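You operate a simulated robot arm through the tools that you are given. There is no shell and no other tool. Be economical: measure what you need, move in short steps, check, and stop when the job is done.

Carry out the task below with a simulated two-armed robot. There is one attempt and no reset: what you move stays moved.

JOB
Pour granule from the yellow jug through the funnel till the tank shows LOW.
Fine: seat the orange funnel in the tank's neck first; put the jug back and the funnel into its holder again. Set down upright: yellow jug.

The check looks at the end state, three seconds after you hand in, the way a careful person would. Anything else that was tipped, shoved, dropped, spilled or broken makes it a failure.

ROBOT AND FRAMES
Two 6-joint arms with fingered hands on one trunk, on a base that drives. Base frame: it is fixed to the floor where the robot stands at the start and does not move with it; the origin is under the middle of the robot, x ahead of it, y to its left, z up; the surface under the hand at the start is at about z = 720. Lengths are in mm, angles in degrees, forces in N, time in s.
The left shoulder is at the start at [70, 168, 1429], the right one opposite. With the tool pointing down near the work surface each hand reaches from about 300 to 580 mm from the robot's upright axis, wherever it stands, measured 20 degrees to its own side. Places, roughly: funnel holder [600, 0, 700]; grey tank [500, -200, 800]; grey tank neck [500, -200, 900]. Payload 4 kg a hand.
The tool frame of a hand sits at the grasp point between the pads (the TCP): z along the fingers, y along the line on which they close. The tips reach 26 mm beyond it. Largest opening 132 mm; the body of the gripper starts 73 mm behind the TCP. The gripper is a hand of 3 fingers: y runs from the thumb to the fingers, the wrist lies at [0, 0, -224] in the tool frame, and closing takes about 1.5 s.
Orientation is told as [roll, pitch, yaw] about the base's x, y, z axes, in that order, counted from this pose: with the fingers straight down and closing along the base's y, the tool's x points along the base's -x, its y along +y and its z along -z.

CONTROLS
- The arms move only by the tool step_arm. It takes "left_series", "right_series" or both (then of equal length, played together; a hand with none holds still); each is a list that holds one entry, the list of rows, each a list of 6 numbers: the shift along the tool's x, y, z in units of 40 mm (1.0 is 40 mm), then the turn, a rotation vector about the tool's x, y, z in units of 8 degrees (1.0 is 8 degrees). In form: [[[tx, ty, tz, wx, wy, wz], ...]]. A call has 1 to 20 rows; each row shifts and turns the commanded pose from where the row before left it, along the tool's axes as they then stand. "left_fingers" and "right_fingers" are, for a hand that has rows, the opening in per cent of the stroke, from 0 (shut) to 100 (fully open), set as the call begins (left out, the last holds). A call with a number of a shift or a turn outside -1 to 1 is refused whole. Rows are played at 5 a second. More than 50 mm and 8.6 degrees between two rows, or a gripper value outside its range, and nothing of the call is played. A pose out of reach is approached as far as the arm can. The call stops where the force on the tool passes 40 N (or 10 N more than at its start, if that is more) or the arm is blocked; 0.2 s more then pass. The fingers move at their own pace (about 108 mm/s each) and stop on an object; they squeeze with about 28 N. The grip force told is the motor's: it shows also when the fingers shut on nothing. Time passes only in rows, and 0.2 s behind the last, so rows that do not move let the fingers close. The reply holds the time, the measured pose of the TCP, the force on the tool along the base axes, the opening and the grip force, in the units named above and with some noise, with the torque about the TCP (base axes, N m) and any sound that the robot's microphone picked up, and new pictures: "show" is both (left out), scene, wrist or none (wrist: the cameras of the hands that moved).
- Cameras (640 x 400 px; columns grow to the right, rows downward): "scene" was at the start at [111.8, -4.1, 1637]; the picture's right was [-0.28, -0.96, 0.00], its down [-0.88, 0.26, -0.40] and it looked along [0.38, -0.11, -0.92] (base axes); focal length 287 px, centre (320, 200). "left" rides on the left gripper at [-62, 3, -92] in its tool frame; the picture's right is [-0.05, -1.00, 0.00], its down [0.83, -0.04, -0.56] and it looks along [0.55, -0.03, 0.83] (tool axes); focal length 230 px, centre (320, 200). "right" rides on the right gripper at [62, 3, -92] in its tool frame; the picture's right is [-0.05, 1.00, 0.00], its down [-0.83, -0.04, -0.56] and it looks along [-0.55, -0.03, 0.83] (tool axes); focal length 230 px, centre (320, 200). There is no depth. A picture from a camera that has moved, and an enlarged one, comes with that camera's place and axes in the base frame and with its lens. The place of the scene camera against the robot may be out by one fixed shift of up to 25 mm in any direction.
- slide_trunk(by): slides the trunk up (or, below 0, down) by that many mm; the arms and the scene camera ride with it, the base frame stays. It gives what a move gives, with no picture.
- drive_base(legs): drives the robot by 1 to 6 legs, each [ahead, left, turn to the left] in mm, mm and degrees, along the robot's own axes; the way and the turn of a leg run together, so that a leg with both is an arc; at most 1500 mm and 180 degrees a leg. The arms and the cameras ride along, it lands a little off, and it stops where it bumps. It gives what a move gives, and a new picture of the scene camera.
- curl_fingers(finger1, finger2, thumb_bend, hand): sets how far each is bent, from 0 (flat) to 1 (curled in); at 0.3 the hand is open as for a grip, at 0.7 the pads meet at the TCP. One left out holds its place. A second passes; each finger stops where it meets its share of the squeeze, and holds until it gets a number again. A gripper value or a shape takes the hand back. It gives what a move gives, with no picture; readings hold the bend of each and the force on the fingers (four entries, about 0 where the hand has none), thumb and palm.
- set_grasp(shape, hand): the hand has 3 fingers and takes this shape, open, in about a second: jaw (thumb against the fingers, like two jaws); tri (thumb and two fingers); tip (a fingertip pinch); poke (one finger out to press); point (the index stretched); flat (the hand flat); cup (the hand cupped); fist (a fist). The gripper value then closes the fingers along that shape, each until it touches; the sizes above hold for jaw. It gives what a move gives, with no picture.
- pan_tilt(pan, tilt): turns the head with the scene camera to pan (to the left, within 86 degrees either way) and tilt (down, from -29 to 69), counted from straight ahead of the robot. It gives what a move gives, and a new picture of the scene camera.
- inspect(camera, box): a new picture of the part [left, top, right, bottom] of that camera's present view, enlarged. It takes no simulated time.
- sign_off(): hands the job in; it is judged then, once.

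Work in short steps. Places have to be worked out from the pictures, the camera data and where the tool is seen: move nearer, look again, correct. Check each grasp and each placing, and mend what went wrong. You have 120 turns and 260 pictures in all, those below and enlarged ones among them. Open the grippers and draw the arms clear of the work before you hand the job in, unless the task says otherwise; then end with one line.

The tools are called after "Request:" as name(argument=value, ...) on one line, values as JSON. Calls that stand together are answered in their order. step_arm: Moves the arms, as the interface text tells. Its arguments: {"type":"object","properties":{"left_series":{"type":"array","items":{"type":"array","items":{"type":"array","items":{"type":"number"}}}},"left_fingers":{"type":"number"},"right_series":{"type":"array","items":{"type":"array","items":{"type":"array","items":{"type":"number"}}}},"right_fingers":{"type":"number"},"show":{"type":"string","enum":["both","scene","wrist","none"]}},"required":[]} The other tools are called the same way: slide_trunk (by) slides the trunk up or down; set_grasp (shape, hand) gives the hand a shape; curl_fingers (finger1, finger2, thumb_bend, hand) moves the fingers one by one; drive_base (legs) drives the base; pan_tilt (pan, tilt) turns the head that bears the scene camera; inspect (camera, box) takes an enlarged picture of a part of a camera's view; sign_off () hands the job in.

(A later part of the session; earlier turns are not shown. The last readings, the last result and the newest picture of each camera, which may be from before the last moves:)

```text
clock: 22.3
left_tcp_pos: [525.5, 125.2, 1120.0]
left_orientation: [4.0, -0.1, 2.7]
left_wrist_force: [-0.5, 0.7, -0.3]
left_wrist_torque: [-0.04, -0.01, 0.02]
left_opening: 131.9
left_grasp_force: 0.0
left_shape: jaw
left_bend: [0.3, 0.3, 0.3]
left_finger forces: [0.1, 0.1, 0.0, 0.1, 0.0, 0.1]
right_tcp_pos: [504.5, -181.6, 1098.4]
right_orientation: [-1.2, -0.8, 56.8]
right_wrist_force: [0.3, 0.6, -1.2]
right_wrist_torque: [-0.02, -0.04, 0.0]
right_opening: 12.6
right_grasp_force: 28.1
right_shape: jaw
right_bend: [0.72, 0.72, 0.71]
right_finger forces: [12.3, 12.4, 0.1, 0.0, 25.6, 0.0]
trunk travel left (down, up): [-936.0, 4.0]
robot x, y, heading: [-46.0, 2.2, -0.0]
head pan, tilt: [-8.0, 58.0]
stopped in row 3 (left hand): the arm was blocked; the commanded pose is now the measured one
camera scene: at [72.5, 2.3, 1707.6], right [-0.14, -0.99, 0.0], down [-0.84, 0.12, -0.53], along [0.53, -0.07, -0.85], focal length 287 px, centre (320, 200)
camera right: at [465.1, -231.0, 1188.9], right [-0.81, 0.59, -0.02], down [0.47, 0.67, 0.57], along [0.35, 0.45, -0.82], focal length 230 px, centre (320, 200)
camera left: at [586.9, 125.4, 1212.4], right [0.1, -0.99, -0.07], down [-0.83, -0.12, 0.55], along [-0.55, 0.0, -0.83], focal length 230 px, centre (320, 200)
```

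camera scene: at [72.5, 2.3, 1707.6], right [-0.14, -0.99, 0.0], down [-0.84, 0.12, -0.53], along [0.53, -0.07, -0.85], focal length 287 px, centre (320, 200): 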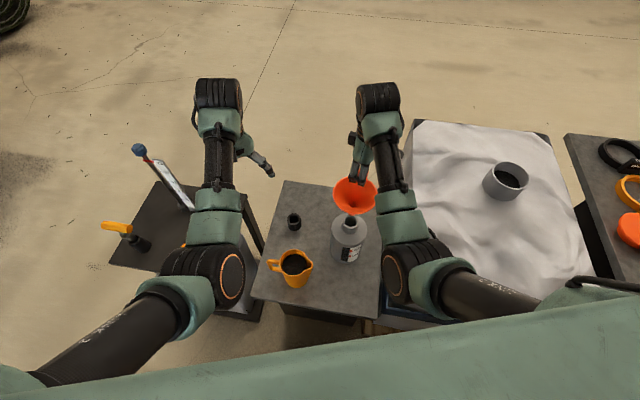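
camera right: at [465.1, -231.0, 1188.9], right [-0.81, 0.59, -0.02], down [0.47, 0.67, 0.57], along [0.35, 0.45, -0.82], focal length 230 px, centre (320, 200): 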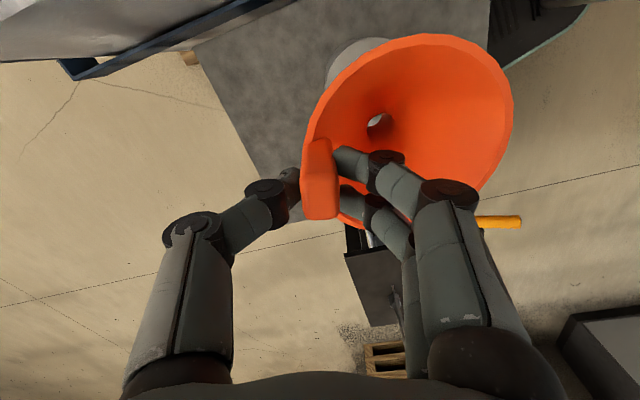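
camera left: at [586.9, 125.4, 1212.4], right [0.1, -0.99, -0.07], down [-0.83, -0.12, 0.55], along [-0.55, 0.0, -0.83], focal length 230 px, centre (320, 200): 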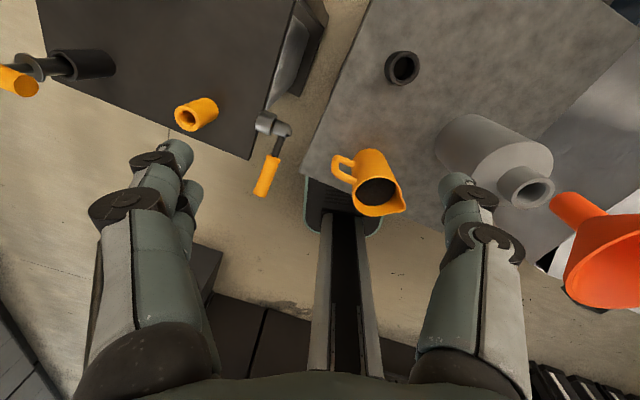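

Request:
inspect(camera="left", box=[480, 130, 640, 320])

Request:
inspect(camera="scene", box=[320, 160, 390, 280])

```text
2.11 times, centred on (560, 225) of left
camera zoom: at [586.9, 125.4, 1212.4], right [0.1, -0.99, -0.07], down [-0.83, -0.12, 0.55], along [-0.55, 0.0, -0.83], focal length 484 px, centre (-185, 147)
```

zoom: 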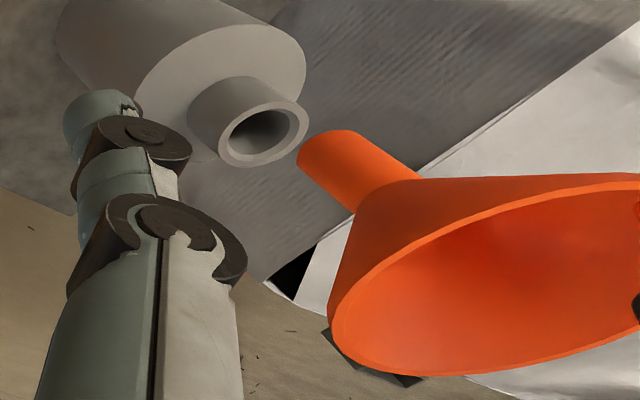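

```text
3.33 times, centred on (355, 220) of scene
camera zoom: at [72.5, 2.3, 1707.6], right [-0.14, -0.99, 0.0], down [-0.84, 0.12, -0.53], along [0.53, -0.07, -0.85], focal length 957 px, centre (203, 133)
```

zoom: 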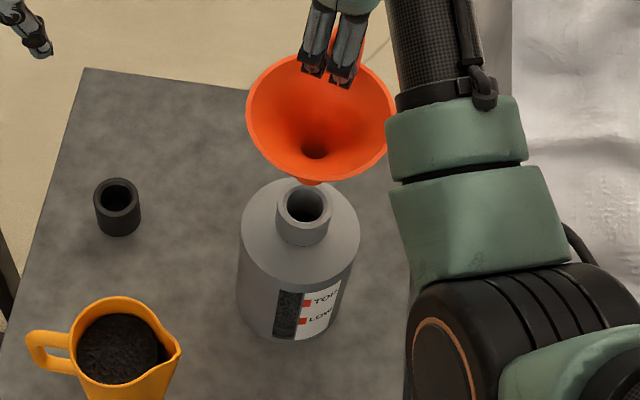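

Comparing both views, the stem tip is about 7 mm too far toward -y from the neck. Correct and lower to just above the neck.

Request:
step_arm(right_series=[[[-0.13, 0.17, 0.25, 0, 0, 0], [0, 0, 0.25, 0, 0, 0], [0, 0, 0, 0, 0, 0]]], show="none")

Request:
inspect(camera="left", box=[480, 130, 640, 320])

Request:
inspect(camera="scene", box=[320, 160, 390, 280])

```text
clock: 23.1
left_tcp_pos: [527.6, 124.1, 1118.8]
left_orientation: [4.0, -0.2, 2.9]
left_wrist_force: [0.0, 0.4, 0.1]
left_wrist_torque: [-0.01, 0.03, -0.01]
left_opening: 132.1
left_grasp_force: 0.0
left_shape: jaw
left_bend: [0.3, 0.3, 0.3]
left_finger forces: [0.1, 0.1, 0.1, 0.1, 0.0, 0.0]
right_tcp_pos: [502.5, -173.8, 1077.4]
right_orientation: [-1.3, -0.8, 56.9]
right_wrist_force: [-0.7, 0.0, -1.6]
right_wrist_torque: [-0.01, -0.07, 0.01]
right_opening: 12.6
right_grasp_force: 28.1
right_shape: jaw
right_bend: [0.72, 0.72, 0.71]
right_finger forces: [12.3, 12.6, 0.1, 0.1, 25.6, 0.0]
trunk travel left (down, up): [-936.0, 4.0]
robot x, y, heading: [-50.9, 1.5, -0.2]
head pan, tilt: [-8.0, 58.0]
```

```text
2.11 times, centred on (560, 225) of left
camera zoom: at [588.7, 124.4, 1210.9], right [0.1, -0.99, -0.07], down [-0.83, -0.12, 0.55], along [-0.55, 0.0, -0.83], focal length 484 px, centre (-185, 147)
```

zoom: 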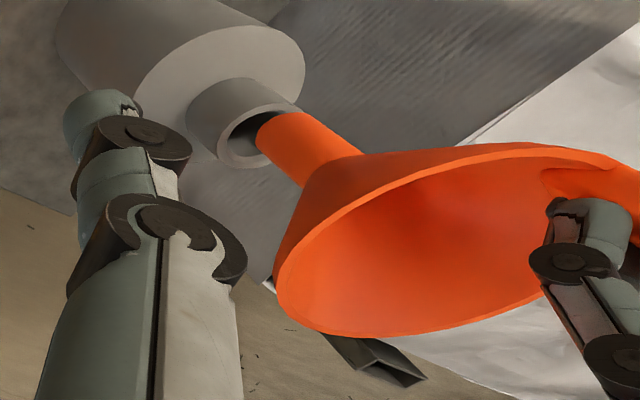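

```text
3.33 times, centred on (355, 220) of scene
camera zoom: at [75.4, 1.6, 1707.3], right [-0.14, -0.99, 0.0], down [-0.84, 0.12, -0.53], along [0.52, -0.07, -0.85], focal length 957 px, centre (203, 133)
```

zoom: 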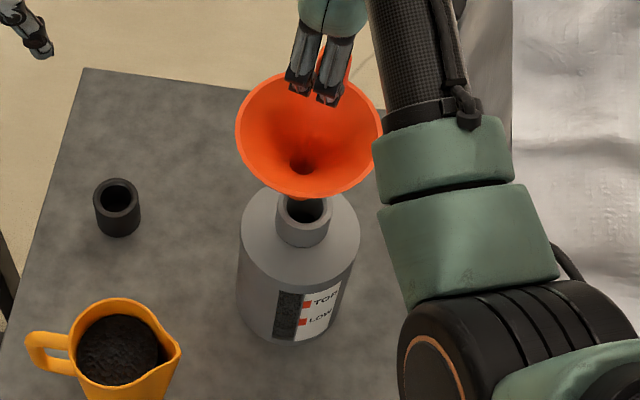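

Tip is entering line with the neck in both views. Lower 20 mm and check.

Request:
step_arm(right_series=[[[0, 0, 0.25, 0, 0, 0], [0, 0, 0.25, 0, 0, 0], [0, 0, 0, 0, 0, 0]]], show="none")

Request:
inspect(camera="left", box=[480, 130, 640, 320])

Request:
inspect(camera="scene", box=[320, 160, 390, 280])

```text
clock: 23.9
left_tcp_pos: [525.6, 124.7, 1118.9]
left_orientation: [4.0, -0.2, 2.7]
left_wrist_force: [0.4, -0.3, 0.0]
left_wrist_torque: [-0.02, -0.01, -0.02]
left_opening: 131.8
left_grasp_force: 0.0
left_shape: jaw
left_bend: [0.3, 0.3, 0.3]
left_finger forces: [0.0, 0.1, 0.0, 0.0, 0.1, 0.0]
right_tcp_pos: [505.2, -173.6, 1061.2]
right_orientation: [-1.7, -1.0, 57.0]
right_wrist_force: [4.7, -3.0, 18.3]
right_wrist_torque: [-0.06, -0.07, -0.01]
right_opening: 13.7
right_grasp_force: 28.0
right_shape: jaw
right_bend: [0.72, 0.72, 0.71]
right_finger forces: [13.6, 12.9, 0.0, 0.0, 32.7, 0.1]
trunk travel left (down, up): [-936.0, 4.0]
robot x, y, heading: [-49.2, -0.6, -0.3]
head pan, tilt: [-8.0, 58.0]
```

```text
2.11 times, centred on (560, 225) of left
camera zoom: at [586.8, 125.4, 1211.7], right [0.1, -0.99, -0.07], down [-0.83, -0.12, 0.55], along [-0.55, 0.0, -0.83], focal length 484 px, centre (-185, 147)
```

zoom: 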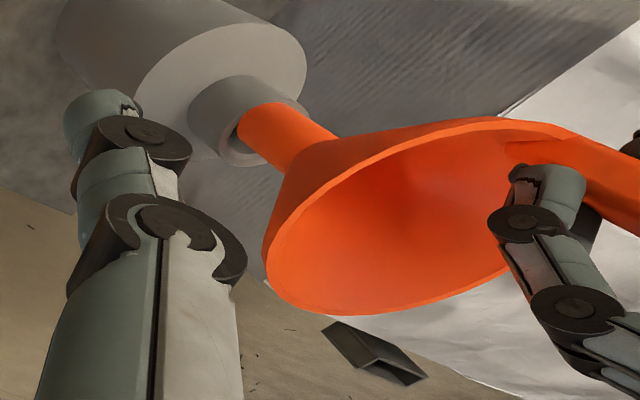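

```text
3.33 times, centred on (355, 220) of scene
camera zoom: at [73.0, 3.0, 1707.8], right [-0.14, -0.99, 0.0], down [-0.84, 0.12, -0.53], along [0.53, -0.08, -0.85], focal length 957 px, centre (203, 133)
```

zoom: 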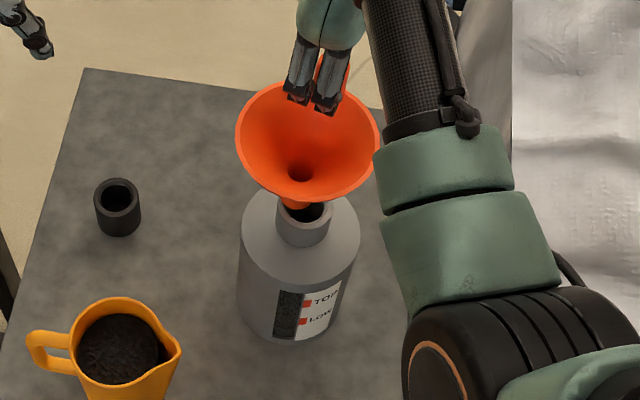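

The stem touches the neck rim (18 N). I lift slightly, shift about (-5, -4) mm and lower again.

Request:
step_arm(right_series=[[[0, 0, -0.2, 0, 0, 0], [0.15, 0.05, 0, 0, 0, 0], [0, 0, 0.2, 0, 0, 0], [0, 0, 0.2, 0, 0, 0], [0, 0, 0, 0, 0, 0]]], show="none")

Request:
inspect(camera="left", box=[480, 130, 640, 320])

Request:
inspect(camera="scene", box=[320, 160, 390, 280])

```text
clock: 25.1
left_tcp_pos: [526.9, 125.4, 1117.7]
left_orientation: [4.0, 0.1, 2.8]
left_wrist_force: [0.4, -0.3, -0.5]
left_wrist_torque: [-0.02, 0.02, 0.02]
left_opening: 132.0
left_grasp_force: 0.0
left_shape: jaw
left_bend: [0.3, 0.3, 0.3]
left_finger forces: [0.0, 0.0, 0.1, 0.0, 0.0, 0.0]
right_tcp_pos: [497.8, -177.3, 1049.8]
right_orientation: [-1.2, -0.6, 56.8]
right_wrist_force: [-1.1, 0.1, -1.1]
right_wrist_torque: [-0.02, 0.05, 0.02]
right_opening: 13.2
right_grasp_force: 28.5
right_shape: jaw
right_bend: [0.72, 0.72, 0.71]
right_finger forces: [12.9, 12.0, 0.0, 0.1, 25.2, 0.1]
trunk travel left (down, up): [-936.0, 4.0]
robot x, y, heading: [-49.6, 1.4, -0.2]
head pan, tilt: [-8.0, 58.0]
```

```text
2.11 times, centred on (560, 225) of left
camera zoom: at [587.9, 125.1, 1210.6], right [0.1, -0.99, -0.07], down [-0.83, -0.12, 0.55], along [-0.55, 0.0, -0.83], focal length 484 px, centre (-185, 147)
```

zoom: 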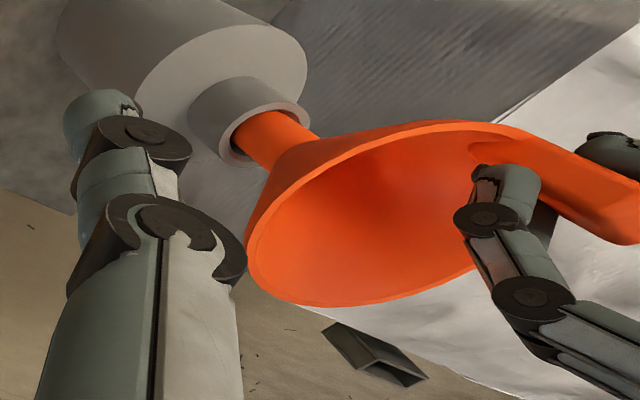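

```text
3.33 times, centred on (355, 220) of scene
camera zoom: at [74.7, 2.4, 1707.4], right [-0.14, -0.99, 0.0], down [-0.84, 0.12, -0.53], along [0.52, -0.07, -0.85], focal length 957 px, centre (203, 133)
```

zoom: 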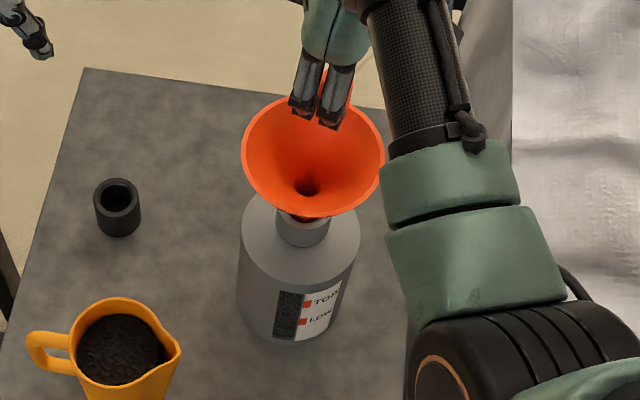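

The stem is inside the neck. Continue lowering gently.

Request:
step_arm(right_series=[[[0, 0, 0.25, 0, 0, 0], [0, 0, 0.25, 0, 0, 0], [0, 0, 0.25, 0, 0, 0], [0, 0, 0, 0, 0, 0]]], show="none")

Request:
inspect(camera="left", box=[480, 130, 640, 320])

Request:
inspect(camera="scene", box=[320, 160, 390, 280])

```text
clock: 26.1
left_tcp_pos: [526.7, 125.1, 1116.9]
left_orientation: [4.0, 0.0, 2.8]
left_wrist_force: [0.7, -0.1, 0.6]
left_wrist_torque: [-0.05, 0.01, -0.01]
left_opening: 131.9
left_grasp_force: 0.1
left_shape: jaw
left_bend: [0.3, 0.3, 0.3]
left_finger forces: [0.0, 0.0, 0.0, 0.0, 0.1, 0.1]
right_tcp_pos: [498.7, -176.6, 1020.1]
right_orientation: [-1.3, -0.8, 56.9]
right_wrist_force: [-1.6, -0.2, -0.3]
right_wrist_torque: [-0.01, 0.11, 0.03]
right_opening: 12.9
right_grasp_force: 28.4
right_shape: jaw
right_bend: [0.72, 0.72, 0.71]
right_finger forces: [13.0, 11.9, 0.0, 0.0, 25.2, 0.1]
trunk travel left (down, up): [-936.0, 4.0]
robot x, y, heading: [-48.9, 0.5, -0.1]
head pan, tilt: [-8.0, 58.0]
```

```text
2.11 times, centred on (560, 225) of left
camera zoom: at [588.0, 125.1, 1210.8], right [0.1, -0.99, -0.07], down [-0.83, -0.12, 0.55], along [-0.55, 0.0, -0.83], focal length 484 px, centre (-185, 147)
```

zoom: 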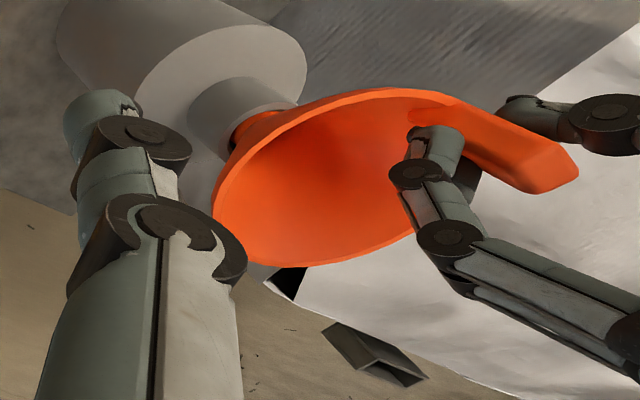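

```text
3.33 times, centred on (355, 220) of scene
camera zoom: at [74.7, 2.4, 1707.4], right [-0.14, -0.99, 0.0], down [-0.84, 0.12, -0.53], along [0.52, -0.07, -0.85], focal length 957 px, centre (203, 133)
```

zoom: 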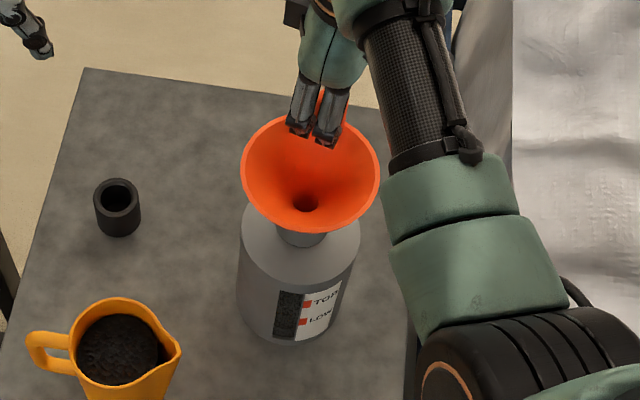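

Request:
step_arm(right_series=[[[0, 0, 0.12, 0, 0, 0], [0, 0, 0.12, 0, 0, 0], [0, 0, 0.12, 0, 0, 0], [0, 0, 0, 0, 0, 0]]], show="none")

Request:
inspect(camera="left", box=[480, 130, 640, 320])

```text
clock: 27.1
left_tcp_pos: [526.6, 123.1, 1119.2]
left_orientation: [3.9, -0.1, 2.7]
left_wrist_force: [-0.4, -0.7, 0.6]
left_wrist_torque: [-0.02, 0.02, 0.0]
left_opening: 132.0
left_grasp_force: 0.0
left_shape: jaw
left_bend: [0.3, 0.3, 0.3]
left_finger forces: [0.1, 0.1, 0.1, 0.1, 0.0, 0.0]
right_tcp_pos: [502.8, -176.8, 1009.9]
right_orientation: [-2.0, -1.2, 56.9]
right_wrist_force: [11.2, -5.3, 29.3]
right_wrist_torque: [-0.18, -0.29, 0.02]
right_opening: 15.6
right_grasp_force: 28.1
right_shape: jaw
right_bend: [0.74, 0.73, 0.71]
right_finger forces: [13.9, 11.9, 0.0, 0.0, 36.2, 0.1]
trunk travel left (down, up): [-936.0, 4.0]
robot x, y, heading: [-49.4, -0.2, -0.3]
head pan, tilt: [-8.0, 58.0]
```

```text
2.11 times, centred on (560, 225) of left
camera zoom: at [586.8, 125.1, 1212.0], right [0.1, -0.99, -0.07], down [-0.83, -0.12, 0.55], along [-0.55, 0.0, -0.83], focal length 484 px, centre (-185, 147)
```

zoom: 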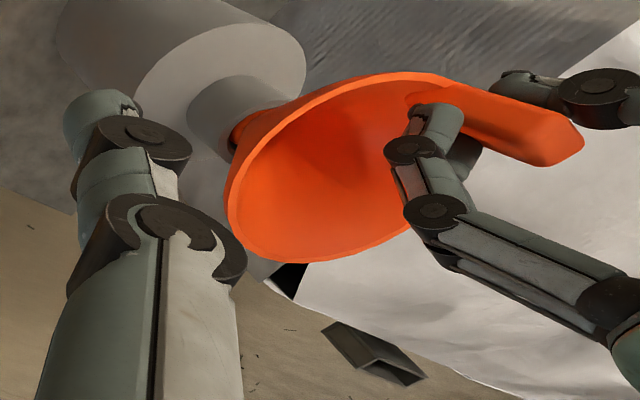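

Seated (cone on neck, TCP ≈1012). Relieve the pressure by 6 mm up, then open the hand.

Request:
step_arm(right_series=[[[0, 0, -0.1, 0, 0, 0], [0, 0, -0.05, 0, 0, 0], [0, 0, 0, 0, 0, 0]]], show="none")

Request:
step_arm(right_series=[[[0, 0, 0, 0, 0, 0], [0, 0, 0, 0, 0, 0], [0, 0, 0, 0, 0, 0], [0, 0, 0, 0, 0, 0]]], right_fingers=38, show="none")

Request:
inspect(camera="left", box=[480, 130, 640, 320])

Request:
inspect(camera="right", box=[0, 0, 640, 400])

```text
clock: 27.9
left_tcp_pos: [525.8, 124.2, 1117.8]
left_orientation: [4.0, -0.1, 2.7]
left_wrist_force: [-0.1, 0.3, 0.4]
left_wrist_torque: [-0.01, 0.01, -0.02]
left_opening: 131.9
left_grasp_force: 0.0
left_shape: jaw
left_bend: [0.3, 0.3, 0.3]
left_finger forces: [0.0, 0.0, 0.0, 0.0, 0.0, 0.0]
right_tcp_pos: [499.6, -176.4, 1012.6]
right_orientation: [-1.4, -0.7, 57.0]
right_wrist_force: [8.3, -4.2, 17.8]
right_wrist_torque: [-0.16, -0.27, 0.06]
right_opening: 15.3
right_grasp_force: 28.0
right_shape: jaw
right_bend: [0.73, 0.73, 0.71]
right_finger forces: [12.2, 11.5, 0.0, 0.1, 32.1, 0.1]
trunk travel left (down, up): [-936.0, 4.0]
robot x, y, heading: [-52.0, 1.6, 0.0]
head pan, tilt: [-8.0, 58.0]
```

```text
clock: 28.9
left_tcp_pos: [527.7, 125.7, 1117.7]
left_orientation: [4.1, -0.1, 2.6]
left_wrist_force: [-0.1, 0.7, -1.1]
left_wrist_torque: [0.01, 0.0, 0.01]
left_opening: 132.1
left_grasp_force: 0.0
left_shape: jaw
left_bend: [0.3, 0.3, 0.3]
left_finger forces: [0.0, 0.1, 0.1, 0.0, 0.1, 0.0]
right_tcp_pos: [499.3, -177.4, 1011.6]
right_orientation: [-1.4, -0.8, 56.9]
right_wrist_force: [1.6, -0.1, 9.1]
right_wrist_torque: [0.09, 0.16, 0.05]
right_opening: 46.9
right_grasp_force: 0.0
right_shape: jaw
right_bend: [0.75, 0.75, 0.7]
right_finger forces: [4.4, 3.7, 0.1, 0.0, 0.0, 0.1]
trunk travel left (down, up): [-936.0, 4.0]
robot x, y, heading: [-45.8, 4.8, -0.1]
head pan, tilt: [-8.0, 58.0]
```

```text
2.11 times, centred on (560, 225) of left
camera zoom: at [587.4, 125.2, 1211.0], right [0.1, -0.99, -0.07], down [-0.83, -0.12, 0.55], along [-0.55, 0.0, -0.83], focal length 484 px, centre (-185, 147)
```

zoom: 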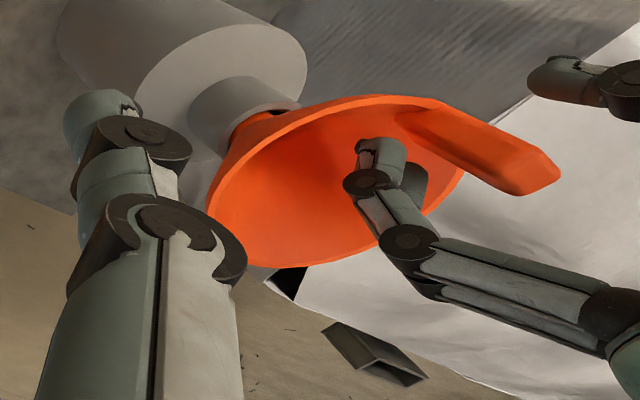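

```text
1.00 times, centred on (320, 200) of right (not enlarged: the box is as wide or as high as the picture)
camera zoom: at [460.2, -226.6, 1101.8], right [-0.81, 0.59, -0.02], down [0.48, 0.67, 0.57], along [0.35, 0.45, -0.82], focal length 230 px, centre (320, 200)
```

zoom: 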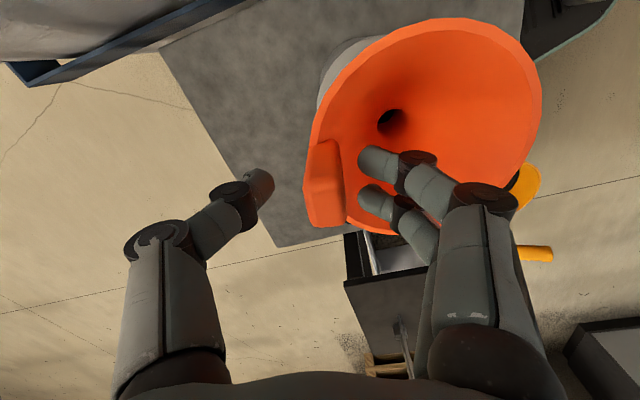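

Released; funnel rests in the neck. Raise the right hand straight up clear of the tab.

Request:
step_arm(right_series=[[[0, 0, -0.4, 0, 0, 0], [0, 0, -0.5, 0, 0, 0], [0, 0, -0.6, 0, 0, 0], [-0.3, 0, -0.5, 0, 0, 0]]], show="both")

Request:
inspect(camera="left", box=[480, 130, 640, 320])

```text
clock: 29.9
left_tcp_pos: [527.8, 126.3, 1118.8]
left_orientation: [4.0, 0.0, 2.7]
left_wrist_force: [0.4, -1.3, -0.2]
left_wrist_torque: [0.0, -0.01, -0.01]
left_opening: 131.8
left_grasp_force: 0.0
left_shape: jaw
left_bend: [0.3, 0.3, 0.3]
left_finger forces: [0.0, 0.0, 0.0, 0.0, 0.0, 0.0]
right_tcp_pos: [504.7, -165.9, 1091.5]
right_orientation: [-1.2, -0.7, 56.8]
right_wrist_force: [0.5, -0.4, 0.5]
right_wrist_torque: [0.0, -0.01, -0.03]
right_opening: 49.7
right_grasp_force: 0.1
right_shape: jaw
right_bend: [0.74, 0.74, 0.7]
right_finger forces: [0.0, 0.1, 0.0, 0.0, 0.0, 0.0]
trunk travel left (down, up): [-936.0, 4.0]
robot x, y, heading: [-47.8, -0.9, 0.1]
head pan, tilt: [-8.0, 58.0]
camera scene: at [75.5, 3.4, 1707.3], right [-0.14, -0.99, 0.0], down [-0.84, 0.12, -0.53], along [0.52, -0.08, -0.85], focal length 287 px, centre (320, 200)
camera right: at [466.4, -215.7, 1181.9], right [-0.81, 0.59, -0.02], down [0.48, 0.67, 0.57], along [0.35, 0.45, -0.82], focal length 230 px, centre (320, 200)
```

scene: 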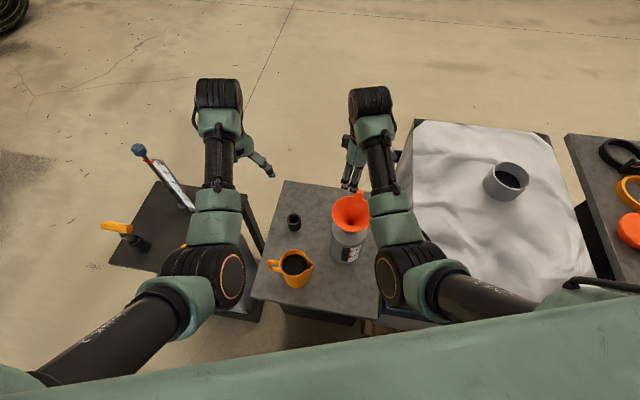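
right: 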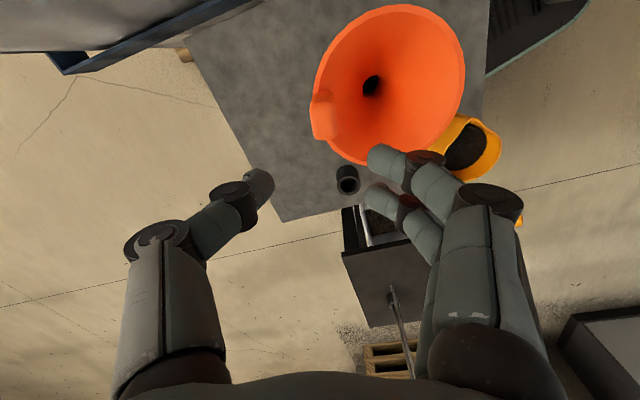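

```text
2.11 times, centred on (560, 225) of left
camera zoom: at [588.5, 125.8, 1210.4], right [0.1, -0.99, -0.07], down [-0.83, -0.12, 0.55], along [-0.55, 0.0, -0.83], focal length 484 px, centre (-185, 147)
```

zoom: 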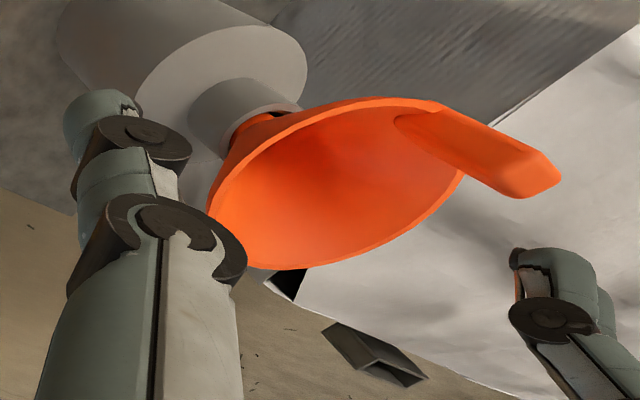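

Funnel is seated nicely. Now I prepare the left hand to take the jug by its body from the handle side (hand pointing −y, closing along x): first yaw it −90 in free air.

Request:
step_arm(left_series=[[[0.5, 0.3, 0.1, 0, 0, 0], [0.5, 0.3, 0.1, 0, 0, 0], [0.5, 0.3, 0.1, 0, 0, 0], [0, 0, 0.1, 0, 0, 0.97], [0, 0, 0.1, 0, 0, 0.97], [0, 0, 0.1, 0, 0, 0.97], [0, 0, 0.1, 0, 0, 0.97], [0, 0, 0.1, 0, 0, 0.97], [0, 0, 0.1, 0, 0, 0.97], [0, 0, 0.1, 0, 0, 0.97], [0, 0, 0.1, 0, 0, 0.97], [0, 0, 0.1, 0, 0, 0.97], [0, 0, 0.1, 0, 0, 0.97], [0, 0, 0, 0, 0, 0.97], [0, 0, 0, 0, 0, 0.97]]], show="scene")

```text
clock: 33.3
left_tcp_pos: [485.3, 180.7, 1082.2]
left_orientation: [2.3, 6.0, -89.6]
left_wrist_force: [-0.3, 0.3, -0.1]
left_wrist_torque: [-0.02, 0.01, 0.0]
left_opening: 131.7
left_grasp_force: 0.1
left_shape: jaw
left_bend: [0.3, 0.3, 0.3]
left_finger forces: [0.1, 0.1, 0.0, 0.0, 0.0, 0.0]
left hand out of reach, approached as far as the arm can: row 3
right_tcp_pos: [505.4, -167.2, 1091.7]
right_orientation: [-1.3, -0.8, 56.9]
right_wrist_force: [-0.8, 0.0, 0.4]
right_wrist_torque: [0.03, -0.02, 0.0]
right_opening: 49.5
right_grasp_force: 0.0
right_shape: jaw
right_bend: [0.74, 0.74, 0.7]
right_finger forces: [0.1, 0.0, 0.0, 0.1, 0.0, 0.0]
trunk travel left (down, up): [-936.0, 4.0]
robot x, y, heading: [-45.2, 1.3, -0.2]
head pan, tilt: [-8.0, 58.0]
stopped in row 15 (left hand): the arm was blocked; the commanded pose is now the measured one
camera scene: at [74.9, 2.6, 1707.4], right [-0.14, -0.99, 0.0], down [-0.84, 0.12, -0.53], along [0.52, -0.07, -0.85], focal length 287 px, centre (320, 200)
```

scene: 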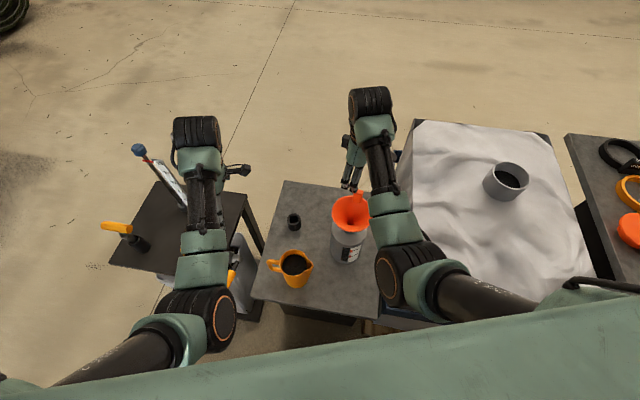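

Yaw is in place. Now tilt the hand up toward pointing −y.

Request:
step_arm(left_series=[[[0, 0, 0, 0, -1, 0], [0, 0, 0, 0, -1, 0], [0, 0, 0, 0, -1, 0], [0, 0, 0, 0, -1, 0], [0, 0, 0, 0, -1, 0], [0, 0, 0, 0, -1, 0], [0, 0, 0, 0, -1, 0], [0, 0, 0, 0, -1, 0]]], show="both")

```text
clock: 35.1
left_tcp_pos: [485.3, 180.4, 1083.7]
left_orientation: [4.3, -58.3, -93.6]
left_wrist_force: [-0.2, -0.3, -0.2]
left_wrist_torque: [-0.02, -0.02, 0.02]
left_opening: 132.1
left_grasp_force: 0.0
left_shape: jaw
left_bend: [0.3, 0.3, 0.3]
left_finger forces: [0.1, 0.1, 0.1, 0.1, 0.0, 0.1]
right_tcp_pos: [504.5, -165.5, 1092.0]
right_orientation: [-1.2, -0.7, 56.9]
right_wrist_force: [-0.6, -0.6, 0.4]
right_wrist_torque: [0.01, 0.01, 0.03]
right_opening: 49.8
right_grasp_force: 0.1
right_shape: jaw
right_bend: [0.74, 0.74, 0.7]
right_finger forces: [0.0, 0.0, 0.0, 0.0, 0.0, 0.0]
trunk travel left (down, up): [-936.0, 4.0]
robot x, y, heading: [-47.4, -0.0, -0.1]
head pan, tilt: [-8.0, 58.0]
camera scene: at [75.2, 3.4, 1707.4], right [-0.14, -0.99, 0.0], down [-0.84, 0.12, -0.53], along [0.52, -0.08, -0.85], focal length 287 px, centre (320, 200)
camera left: at [483.9, 226.1, 1183.5], right [-1.0, -0.03, 0.01], down [-0.03, 0.91, -0.42], along [0.01, -0.42, -0.91], focal length 230 px, centre (320, 200)
```

scene: 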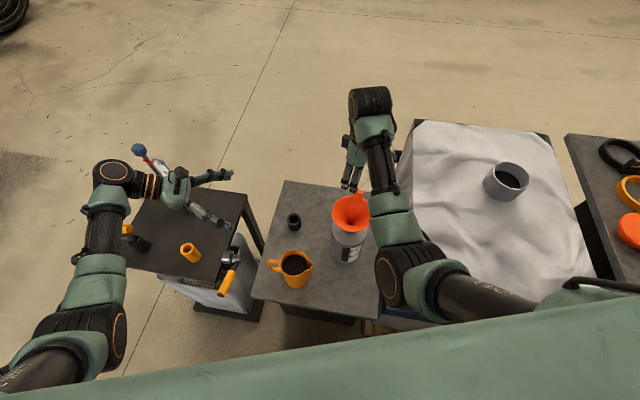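
left: 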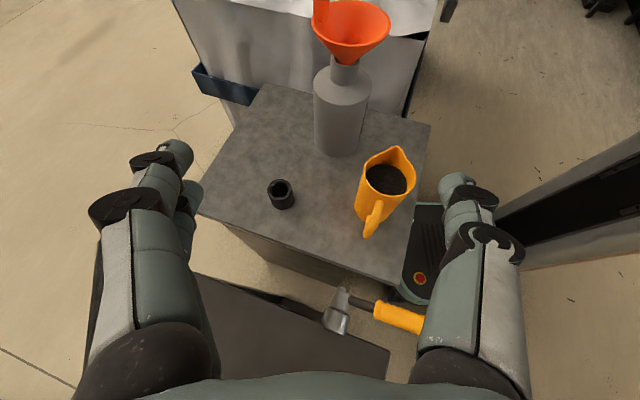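

The left hand reaches the needed orientation. The jug's handle bears about 70° and its spout −108°, so I turn the base −20° to ease the approach.

Request:
drive_base(legs=[[0, 0, -20]])

Request:
step_arm(right_series=[[[0, 0, 0, 0, 0, 1], [0, 0, 0, 0, 0, 1], [0, 0, 0, 0, 0, 1], [0, 0, 0, 0, 0, 1], [0, 0, 0, 0, 0, 1], [0, 0, 0, 0, 0, 1], [0, 0, 0, 0, 0, 1], [0, 0, 0, 0, -1, 0], [0, 0, 0, 0, -1, 0], [0, 0, 0, 0, -1, 0], [0, 0, 0, 0, -1, 0], [0, 0, 0, 0, -1, 0], [0, 0, 0, 0, -1, 0]]], show="scene")

```text
clock: 36.6
left_tcp_pos: [513.7, -15.2, 1081.6]
left_orientation: [4.3, -58.3, -113.6]
left_wrist_force: [-0.6, 0.5, 0.2]
left_wrist_torque: [-0.04, -0.01, 0.0]
left_opening: 132.0
left_grasp_force: 0.0
left_shape: jaw
left_bend: [0.3, 0.3, 0.3]
left_finger forces: [0.0, 0.1, 0.0, 0.0, 0.0, 0.0]
right_tcp_pos: [413.1, -347.1, 1091.4]
right_orientation: [-1.3, -0.7, 36.7]
right_wrist_force: [-0.6, -0.2, 0.2]
right_wrist_torque: [-0.03, 0.02, 0.02]
right_opening: 49.7
right_grasp_force: 0.0
right_shape: jaw
right_bend: [0.74, 0.74, 0.7]
right_finger forces: [0.0, 0.0, 0.0, 0.0, 0.0, 0.1]
trunk travel left (down, up): [-936.0, 4.0]
robot x, y, heading: [-46.3, 1.9, -20.3]
head pan, tilt: [-8.0, 58.0]
camera scene: at [64.5, -36.6, 1707.4], right [-0.47, -0.88, 0.0], down [-0.75, 0.4, -0.53], along [0.47, -0.25, -0.85], focal length 287 px, centre (320, 200)
```

scene: 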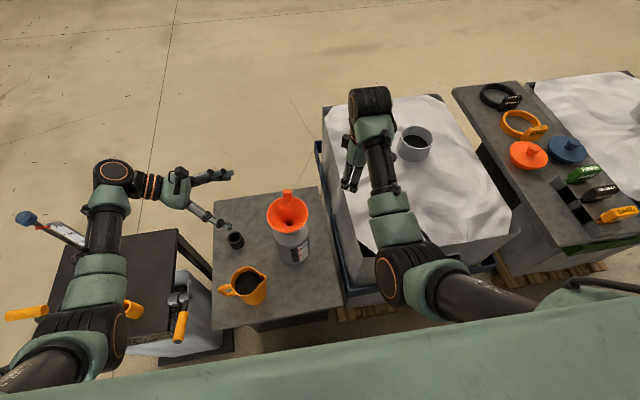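

```text
clock: 39.6
left_tcp_pos: [512.7, -16.3, 1082.6]
left_orientation: [4.2, -58.2, -113.5]
left_wrist_force: [0.6, 0.6, -0.3]
left_wrist_torque: [0.02, -0.01, 0.04]
left_opening: 131.9
left_grasp_force: 0.1
left_shape: jaw
left_bend: [0.3, 0.3, 0.3]
left_finger forces: [0.1, 0.0, 0.1, 0.0, 0.0, 0.0]
right_tcp_pos: [408.6, -382.8, 1095.8]
right_orientation: [-9.2, -50.2, -11.8]
right_wrist_force: [-0.5, -0.1, -0.5]
right_wrist_torque: [0.01, 0.0, -0.02]
right_opening: 50.1
right_grasp_force: 0.0
right_shape: jaw
right_bend: [0.74, 0.74, 0.7]
right_finger forces: [0.0, 0.0, 0.0, 0.0, 0.0, 0.1]
trunk travel left (down, up): [-936.0, 4.0]
robot x, y, heading: [-50.3, -4.8, -20.3]
head pan, tilt: [-8.0, 58.0]
stopped in row 13 (right hand): the arm was blocked; the commanded pose is now the measured one
camera scene: at [64.5, -37.3, 1707.4], right [-0.47, -0.88, 0.0], down [-0.75, 0.4, -0.53], along [0.47, -0.25, -0.85], focal length 287 px, centre (320, 200)
```

scene: 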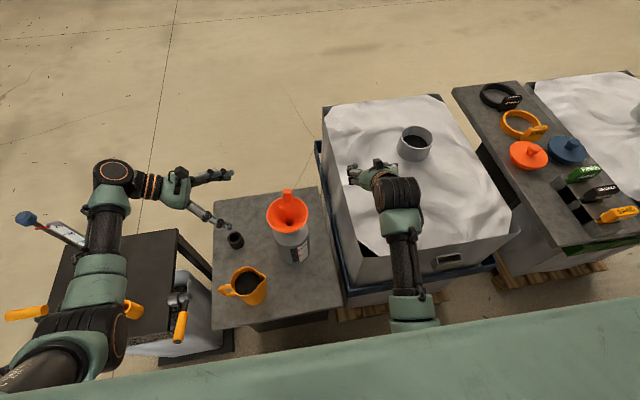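

Now raise the right hand so that it stays clear of the bed when the trunk goes down.

Request:
step_arm(right_series=[[[-0.75, 0, -0.62, 0, 0, 0], [-0.75, 0, -0.62, 0, 0, 0], [-0.75, 0, -0.62, 0, 0, 0], [-0.75, 0, -0.62, 0, 0, 0]]], show="none")

Request:
slide_trunk(by=-100)

Request:
inspect(camera="left", box=[0, 0, 640, 400])

```text
clock: 40.4
left_tcp_pos: [514.6, -17.1, 1081.1]
left_orientation: [4.2, -58.1, -113.6]
left_wrist_force: [-0.2, 0.6, -0.1]
left_wrist_torque: [0.01, -0.02, 0.0]
left_opening: 132.0
left_grasp_force: 0.1
left_shape: jaw
left_bend: [0.3, 0.3, 0.3]
left_finger forces: [0.0, 0.0, 0.0, 0.0, 0.0, 0.1]
right_tcp_pos: [387.3, -416.8, 1202.9]
right_orientation: [-23.0, -46.8, -1.9]
right_wrist_force: [0.6, 0.5, -0.8]
right_wrist_torque: [-0.02, -0.02, -0.03]
right_opening: 49.9
right_grasp_force: 0.1
right_shape: jaw
right_bend: [0.74, 0.74, 0.7]
right_finger forces: [0.0, 0.0, 0.0, 0.1, 0.1, 0.0]
trunk travel left (down, up): [-936.0, 4.0]
robot x, y, heading: [-48.9, 4.7, -20.2]
head pan, tilt: [-8.0, 58.0]
stopped in row 4 (right hand): the arm was blocked; the commanded pose is now the measured one
```

```text
clock: 41.8
left_tcp_pos: [513.3, -15.9, 982.1]
left_orientation: [4.2, -58.1, -113.7]
left_wrist_force: [-0.6, 0.4, 0.3]
left_wrist_torque: [-0.02, -0.01, -0.01]
left_opening: 131.8
left_grasp_force: 0.1
left_shape: jaw
left_bend: [0.3, 0.3, 0.3]
left_finger forces: [0.1, 0.1, 0.1, 0.0, 0.0, 0.0]
right_tcp_pos: [387.6, -418.2, 1102.5]
right_orientation: [-23.0, -46.8, -2.0]
right_wrist_force: [-0.7, -1.3, -0.1]
right_wrist_torque: [0.02, -0.01, 0.0]
right_opening: 49.9
right_grasp_force: 0.0
right_shape: jaw
right_bend: [0.74, 0.74, 0.7]
right_finger forces: [0.0, 0.1, 0.0, 0.0, 0.0, 0.1]
trunk travel left (down, up): [-836.0, 104.0]
robot x, y, heading: [-49.4, -1.8, -20.6]
head pan, tilt: [-8.0, 58.0]
```

```text
1.00 times, centred on (320, 200) of left (not enlarged: the box is as wide or as high as the picture)
camera zoom: at [528.0, 28.0, 1083.9], right [-0.95, 0.32, 0.01], down [0.29, 0.86, -0.41], along [-0.14, -0.39, -0.91], focal length 230 px, centre (320, 200)
```

zoom: 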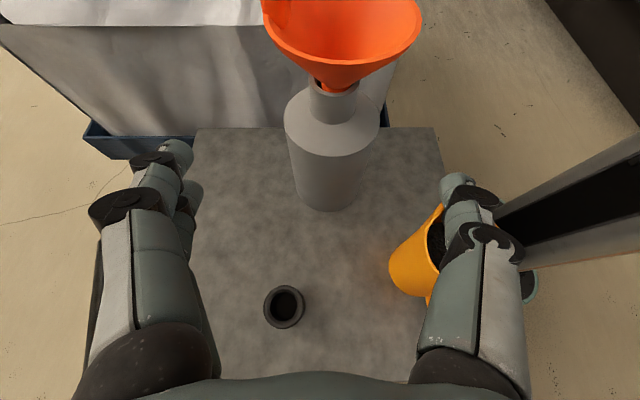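

Trunk is down 100. I move the left hand to a pre-approach point on the jug's handle side (about [423, 175, 900]).

Request:
step_arm(left_series=[[[0.72, -0.77, -0.43, 0, 0, 0.34], [0.72, -0.77, -0.43, 0, 0, 0], [0.72, -0.77, -0.43, 0, 0, 0], [0.72, -0.77, -0.43, 0, 0, 0], [0.72, -0.77, -0.43, 0, 0, 0], [0, 0, 0, 0, 0, 0]]], show="both")

```text
clock: 43.2
left_tcp_pos: [430.3, 177.6, 893.6]
left_orientation: [8.5, -57.9, -118.7]
left_wrist_force: [0.0, -0.1, 0.2]
left_wrist_torque: [0.0, 0.02, 0.03]
left_opening: 131.8
left_grasp_force: 0.1
left_shape: jaw
left_bend: [0.3, 0.3, 0.3]
left_finger forces: [0.1, 0.0, 0.1, 0.0, 0.0, 0.0]
right_tcp_pos: [386.5, -419.0, 1103.3]
right_orientation: [-23.0, -46.8, -2.0]
right_wrist_force: [0.2, 0.0, 0.0]
right_wrist_torque: [0.01, 0.0, 0.0]
right_opening: 50.0
right_grasp_force: 0.0
right_shape: jaw
right_bend: [0.74, 0.74, 0.7]
right_finger forces: [0.1, 0.0, 0.1, 0.0, 0.0, 0.0]
trunk travel left (down, up): [-836.0, 104.0]
robot x, y, heading: [-47.4, -2.8, -20.2]
head pan, tilt: [-8.0, 58.0]
camera scene: at [64.5, -38.6, 1607.3], right [-0.47, -0.88, 0.0], down [-0.75, 0.4, -0.53], along [0.47, -0.25, -0.85], focal length 287 px, centre (320, 200)
camera left: at [441.2, 221.7, 995.5], right [-0.94, 0.34, -0.04], down [0.32, 0.85, -0.41], along [-0.11, -0.4, -0.91], focal length 230 px, centre (320, 200)
```

scene: 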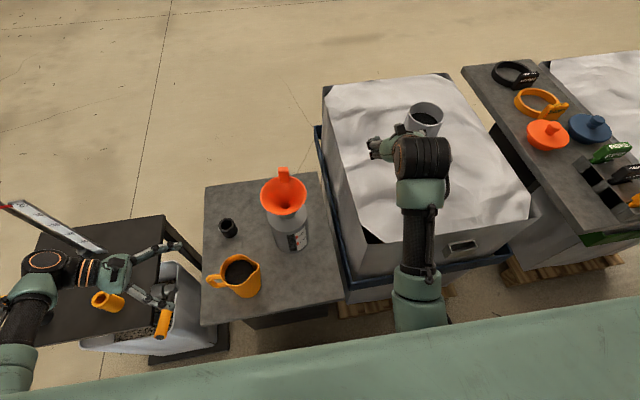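
left: 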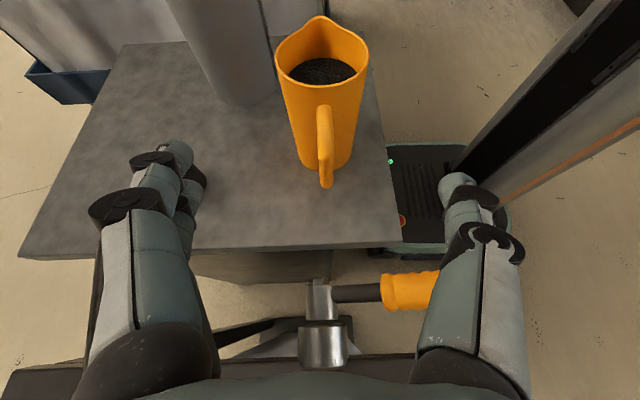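

The hand is aligned with the handle. Descend to z≈800 at the same standoff and level the finger plane.

Request:
step_arm(left_series=[[[0.63, -0.05, 0.46, 0, 0, -0.34], [0.63, -0.05, 0.46, 0, 0, 0], [0.63, -0.05, 0.46, 0, 0, 0], [0, 0, 0, 0, 0, 0]]], show="both")

```text
clock: 44.2
left_tcp_pos: [426.4, 169.3, 801.3]
left_orientation: [4.2, -58.1, -113.9]
left_wrist_force: [0.2, 0.2, -0.1]
left_wrist_torque: [-0.03, 0.01, 0.0]
left_opening: 131.8
left_grasp_force: 0.0
left_shape: jaw
left_bend: [0.3, 0.3, 0.3]
left_finger forces: [0.0, 0.1, 0.0, 0.0, 0.1, 0.0]
right_tcp_pos: [386.9, -416.6, 1102.7]
right_orientation: [-23.1, -46.9, -1.9]
right_wrist_force: [0.3, -1.3, -0.6]
right_wrist_torque: [0.02, 0.0, 0.02]
right_opening: 50.4
right_grasp_force: 0.1
right_shape: jaw
right_bend: [0.74, 0.74, 0.7]
right_finger forces: [0.0, 0.0, 0.0, 0.0, 0.1, 0.0]
trunk travel left (down, up): [-836.0, 104.0]
robot x, y, heading: [-47.7, -1.2, -20.2]
head pan, tilt: [-8.0, 58.0]
camera scene: at [63.7, -37.2, 1607.4], right [-0.47, -0.88, 0.0], down [-0.75, 0.4, -0.53], along [0.47, -0.25, -0.85], focal length 287 px, centre (320, 200)
camera left: at [440.5, 214.8, 902.9], right [-0.95, 0.32, 0.0], down [0.29, 0.86, -0.41], along [-0.14, -0.39, -0.91], focal length 230 px, centre (320, 200)
```

scene: 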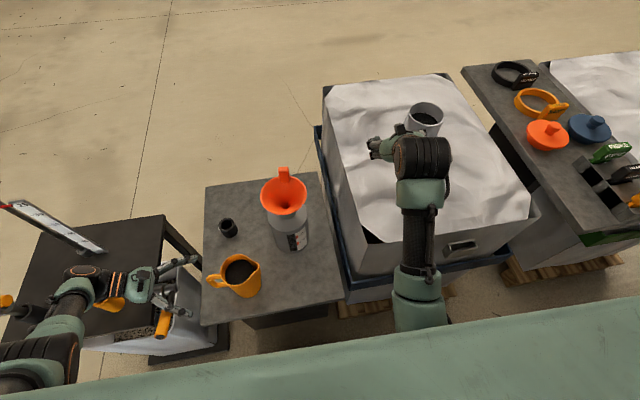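
left: 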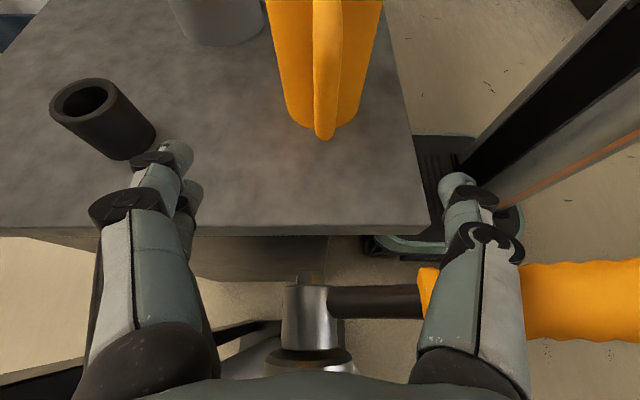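

The crank handle on the bin lies close under the thumb, so I move only horizontally forward toward the jug, halfway, and check.

Request:
step_arm(left_series=[[[-0.42, 0, 0.71, 0, 0, 0], [-0.42, 0, 0.71, 0, 0, 0]]], show="wrist")

Request:
inspect(camera="scene", box=[120, 220, 320, 340])

```text
clock: 44.8
left_tcp_pos: [403.9, 107.8, 798.9]
left_orientation: [4.4, -58.1, -113.8]
left_wrist_force: [0.0, 0.2, 0.1]
left_wrist_torque: [-0.02, -0.01, 0.0]
left_opening: 132.1
left_grasp_force: 0.1
left_shape: jaw
left_bend: [0.3, 0.3, 0.3]
left_finger forces: [0.0, 0.0, 0.0, 0.0, 0.1, 0.1]
right_tcp_pos: [387.2, -419.3, 1102.1]
right_orientation: [-22.9, -47.0, -2.0]
right_wrist_force: [-0.1, 0.1, 0.0]
right_wrist_torque: [-0.03, -0.01, 0.03]
right_opening: 50.2
right_grasp_force: 0.0
right_shape: jaw
right_bend: [0.74, 0.74, 0.7]
right_finger forces: [0.0, 0.0, 0.0, 0.0, 0.0, 0.1]
trunk travel left (down, up): [-836.0, 104.0]
robot x, y, heading: [-50.3, 3.4, -20.0]
head pan, tilt: [-8.0, 58.0]
camera left: at [417.8, 151.8, 900.9], right [-0.95, 0.32, 0.0], down [0.29, 0.86, -0.41], along [-0.13, -0.39, -0.91], focal length 230 px, centre (320, 200)
```

left: 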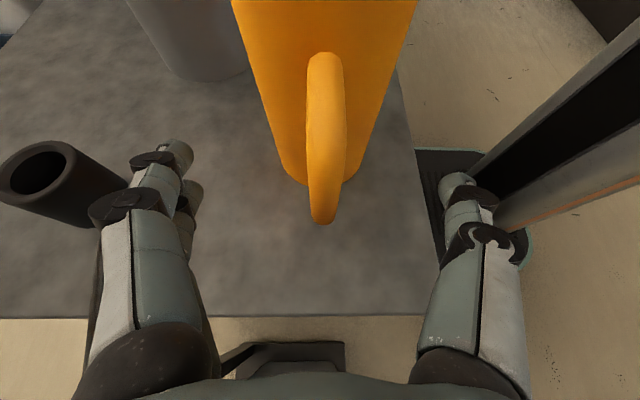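

```text
3.20 times, centred on (220, 280) of scene
camera zoom: at [63.1, -38.4, 1607.4], right [-0.47, -0.88, 0.0], down [-0.75, 0.4, -0.53], along [0.47, -0.25, -0.85], focal length 919 px, centre (640, -56)
```

zoom: 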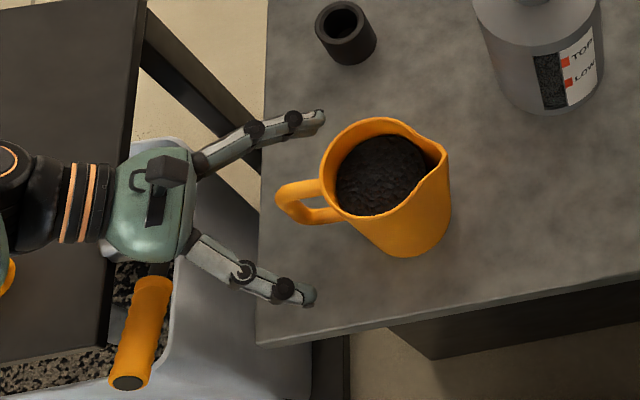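

Alignment is good: fingers straddle the jug with the handle in the middle. Advance the remaining ~60 mm.

Request:
step_arm(left_series=[[[-0.42, -0.02, 0.71, 0, 0, 0], [-0.38, 0, 0.64, 0, 0, 0]]], show="wrist")

Request:
inspect(camera="scene", box=[120, 220, 320, 340])

```text
clock: 45.4
left_tcp_pos: [380.7, 50.0, 798.3]
left_orientation: [4.2, -58.0, -113.7]
left_wrist_force: [-0.1, 0.8, -0.1]
left_wrist_torque: [0.0, 0.0, 0.03]
left_opening: 131.9
left_grasp_force: 0.1
left_shape: jaw
left_bend: [0.3, 0.3, 0.3]
left_finger forces: [0.0, 0.1, 0.0, 0.0, 0.1, 0.3]
right_tcp_pos: [387.0, -417.2, 1103.1]
right_orientation: [-22.8, -47.0, -2.1]
right_wrist_force: [-0.2, 0.4, 0.1]
right_wrist_torque: [0.01, 0.0, 0.01]
right_opening: 50.1
right_grasp_force: 0.1
right_shape: jaw
right_bend: [0.74, 0.74, 0.7]
right_finger forces: [0.0, 0.0, 0.0, 0.0, 0.0, 0.0]
trunk travel left (down, up): [-836.0, 104.0]
robot x, y, heading: [-48.7, -5.2, -20.2]
head pan, tilt: [-8.0, 58.0]
camera left: at [394.9, 94.0, 899.6], right [-0.95, 0.32, 0.01], down [0.29, 0.86, -0.41], along [-0.14, -0.39, -0.91], focal length 230 px, centre (320, 200)
```

left: 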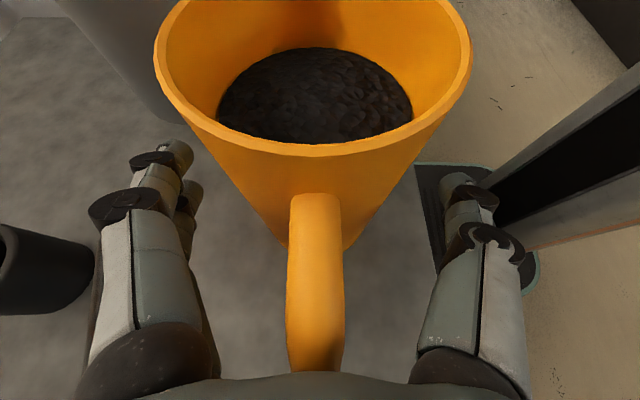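

```text
3.20 times, centred on (220, 280) of scene
camera zoom: at [63.3, -38.9, 1607.4], right [-0.47, -0.88, 0.0], down [-0.75, 0.4, -0.53], along [0.47, -0.25, -0.85], focal length 919 px, centre (640, -56)
```

zoom: 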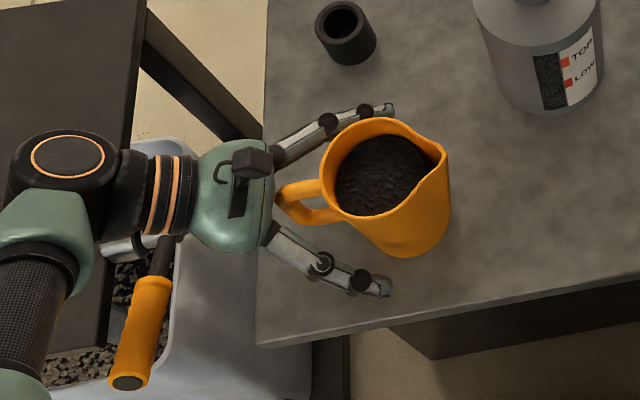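

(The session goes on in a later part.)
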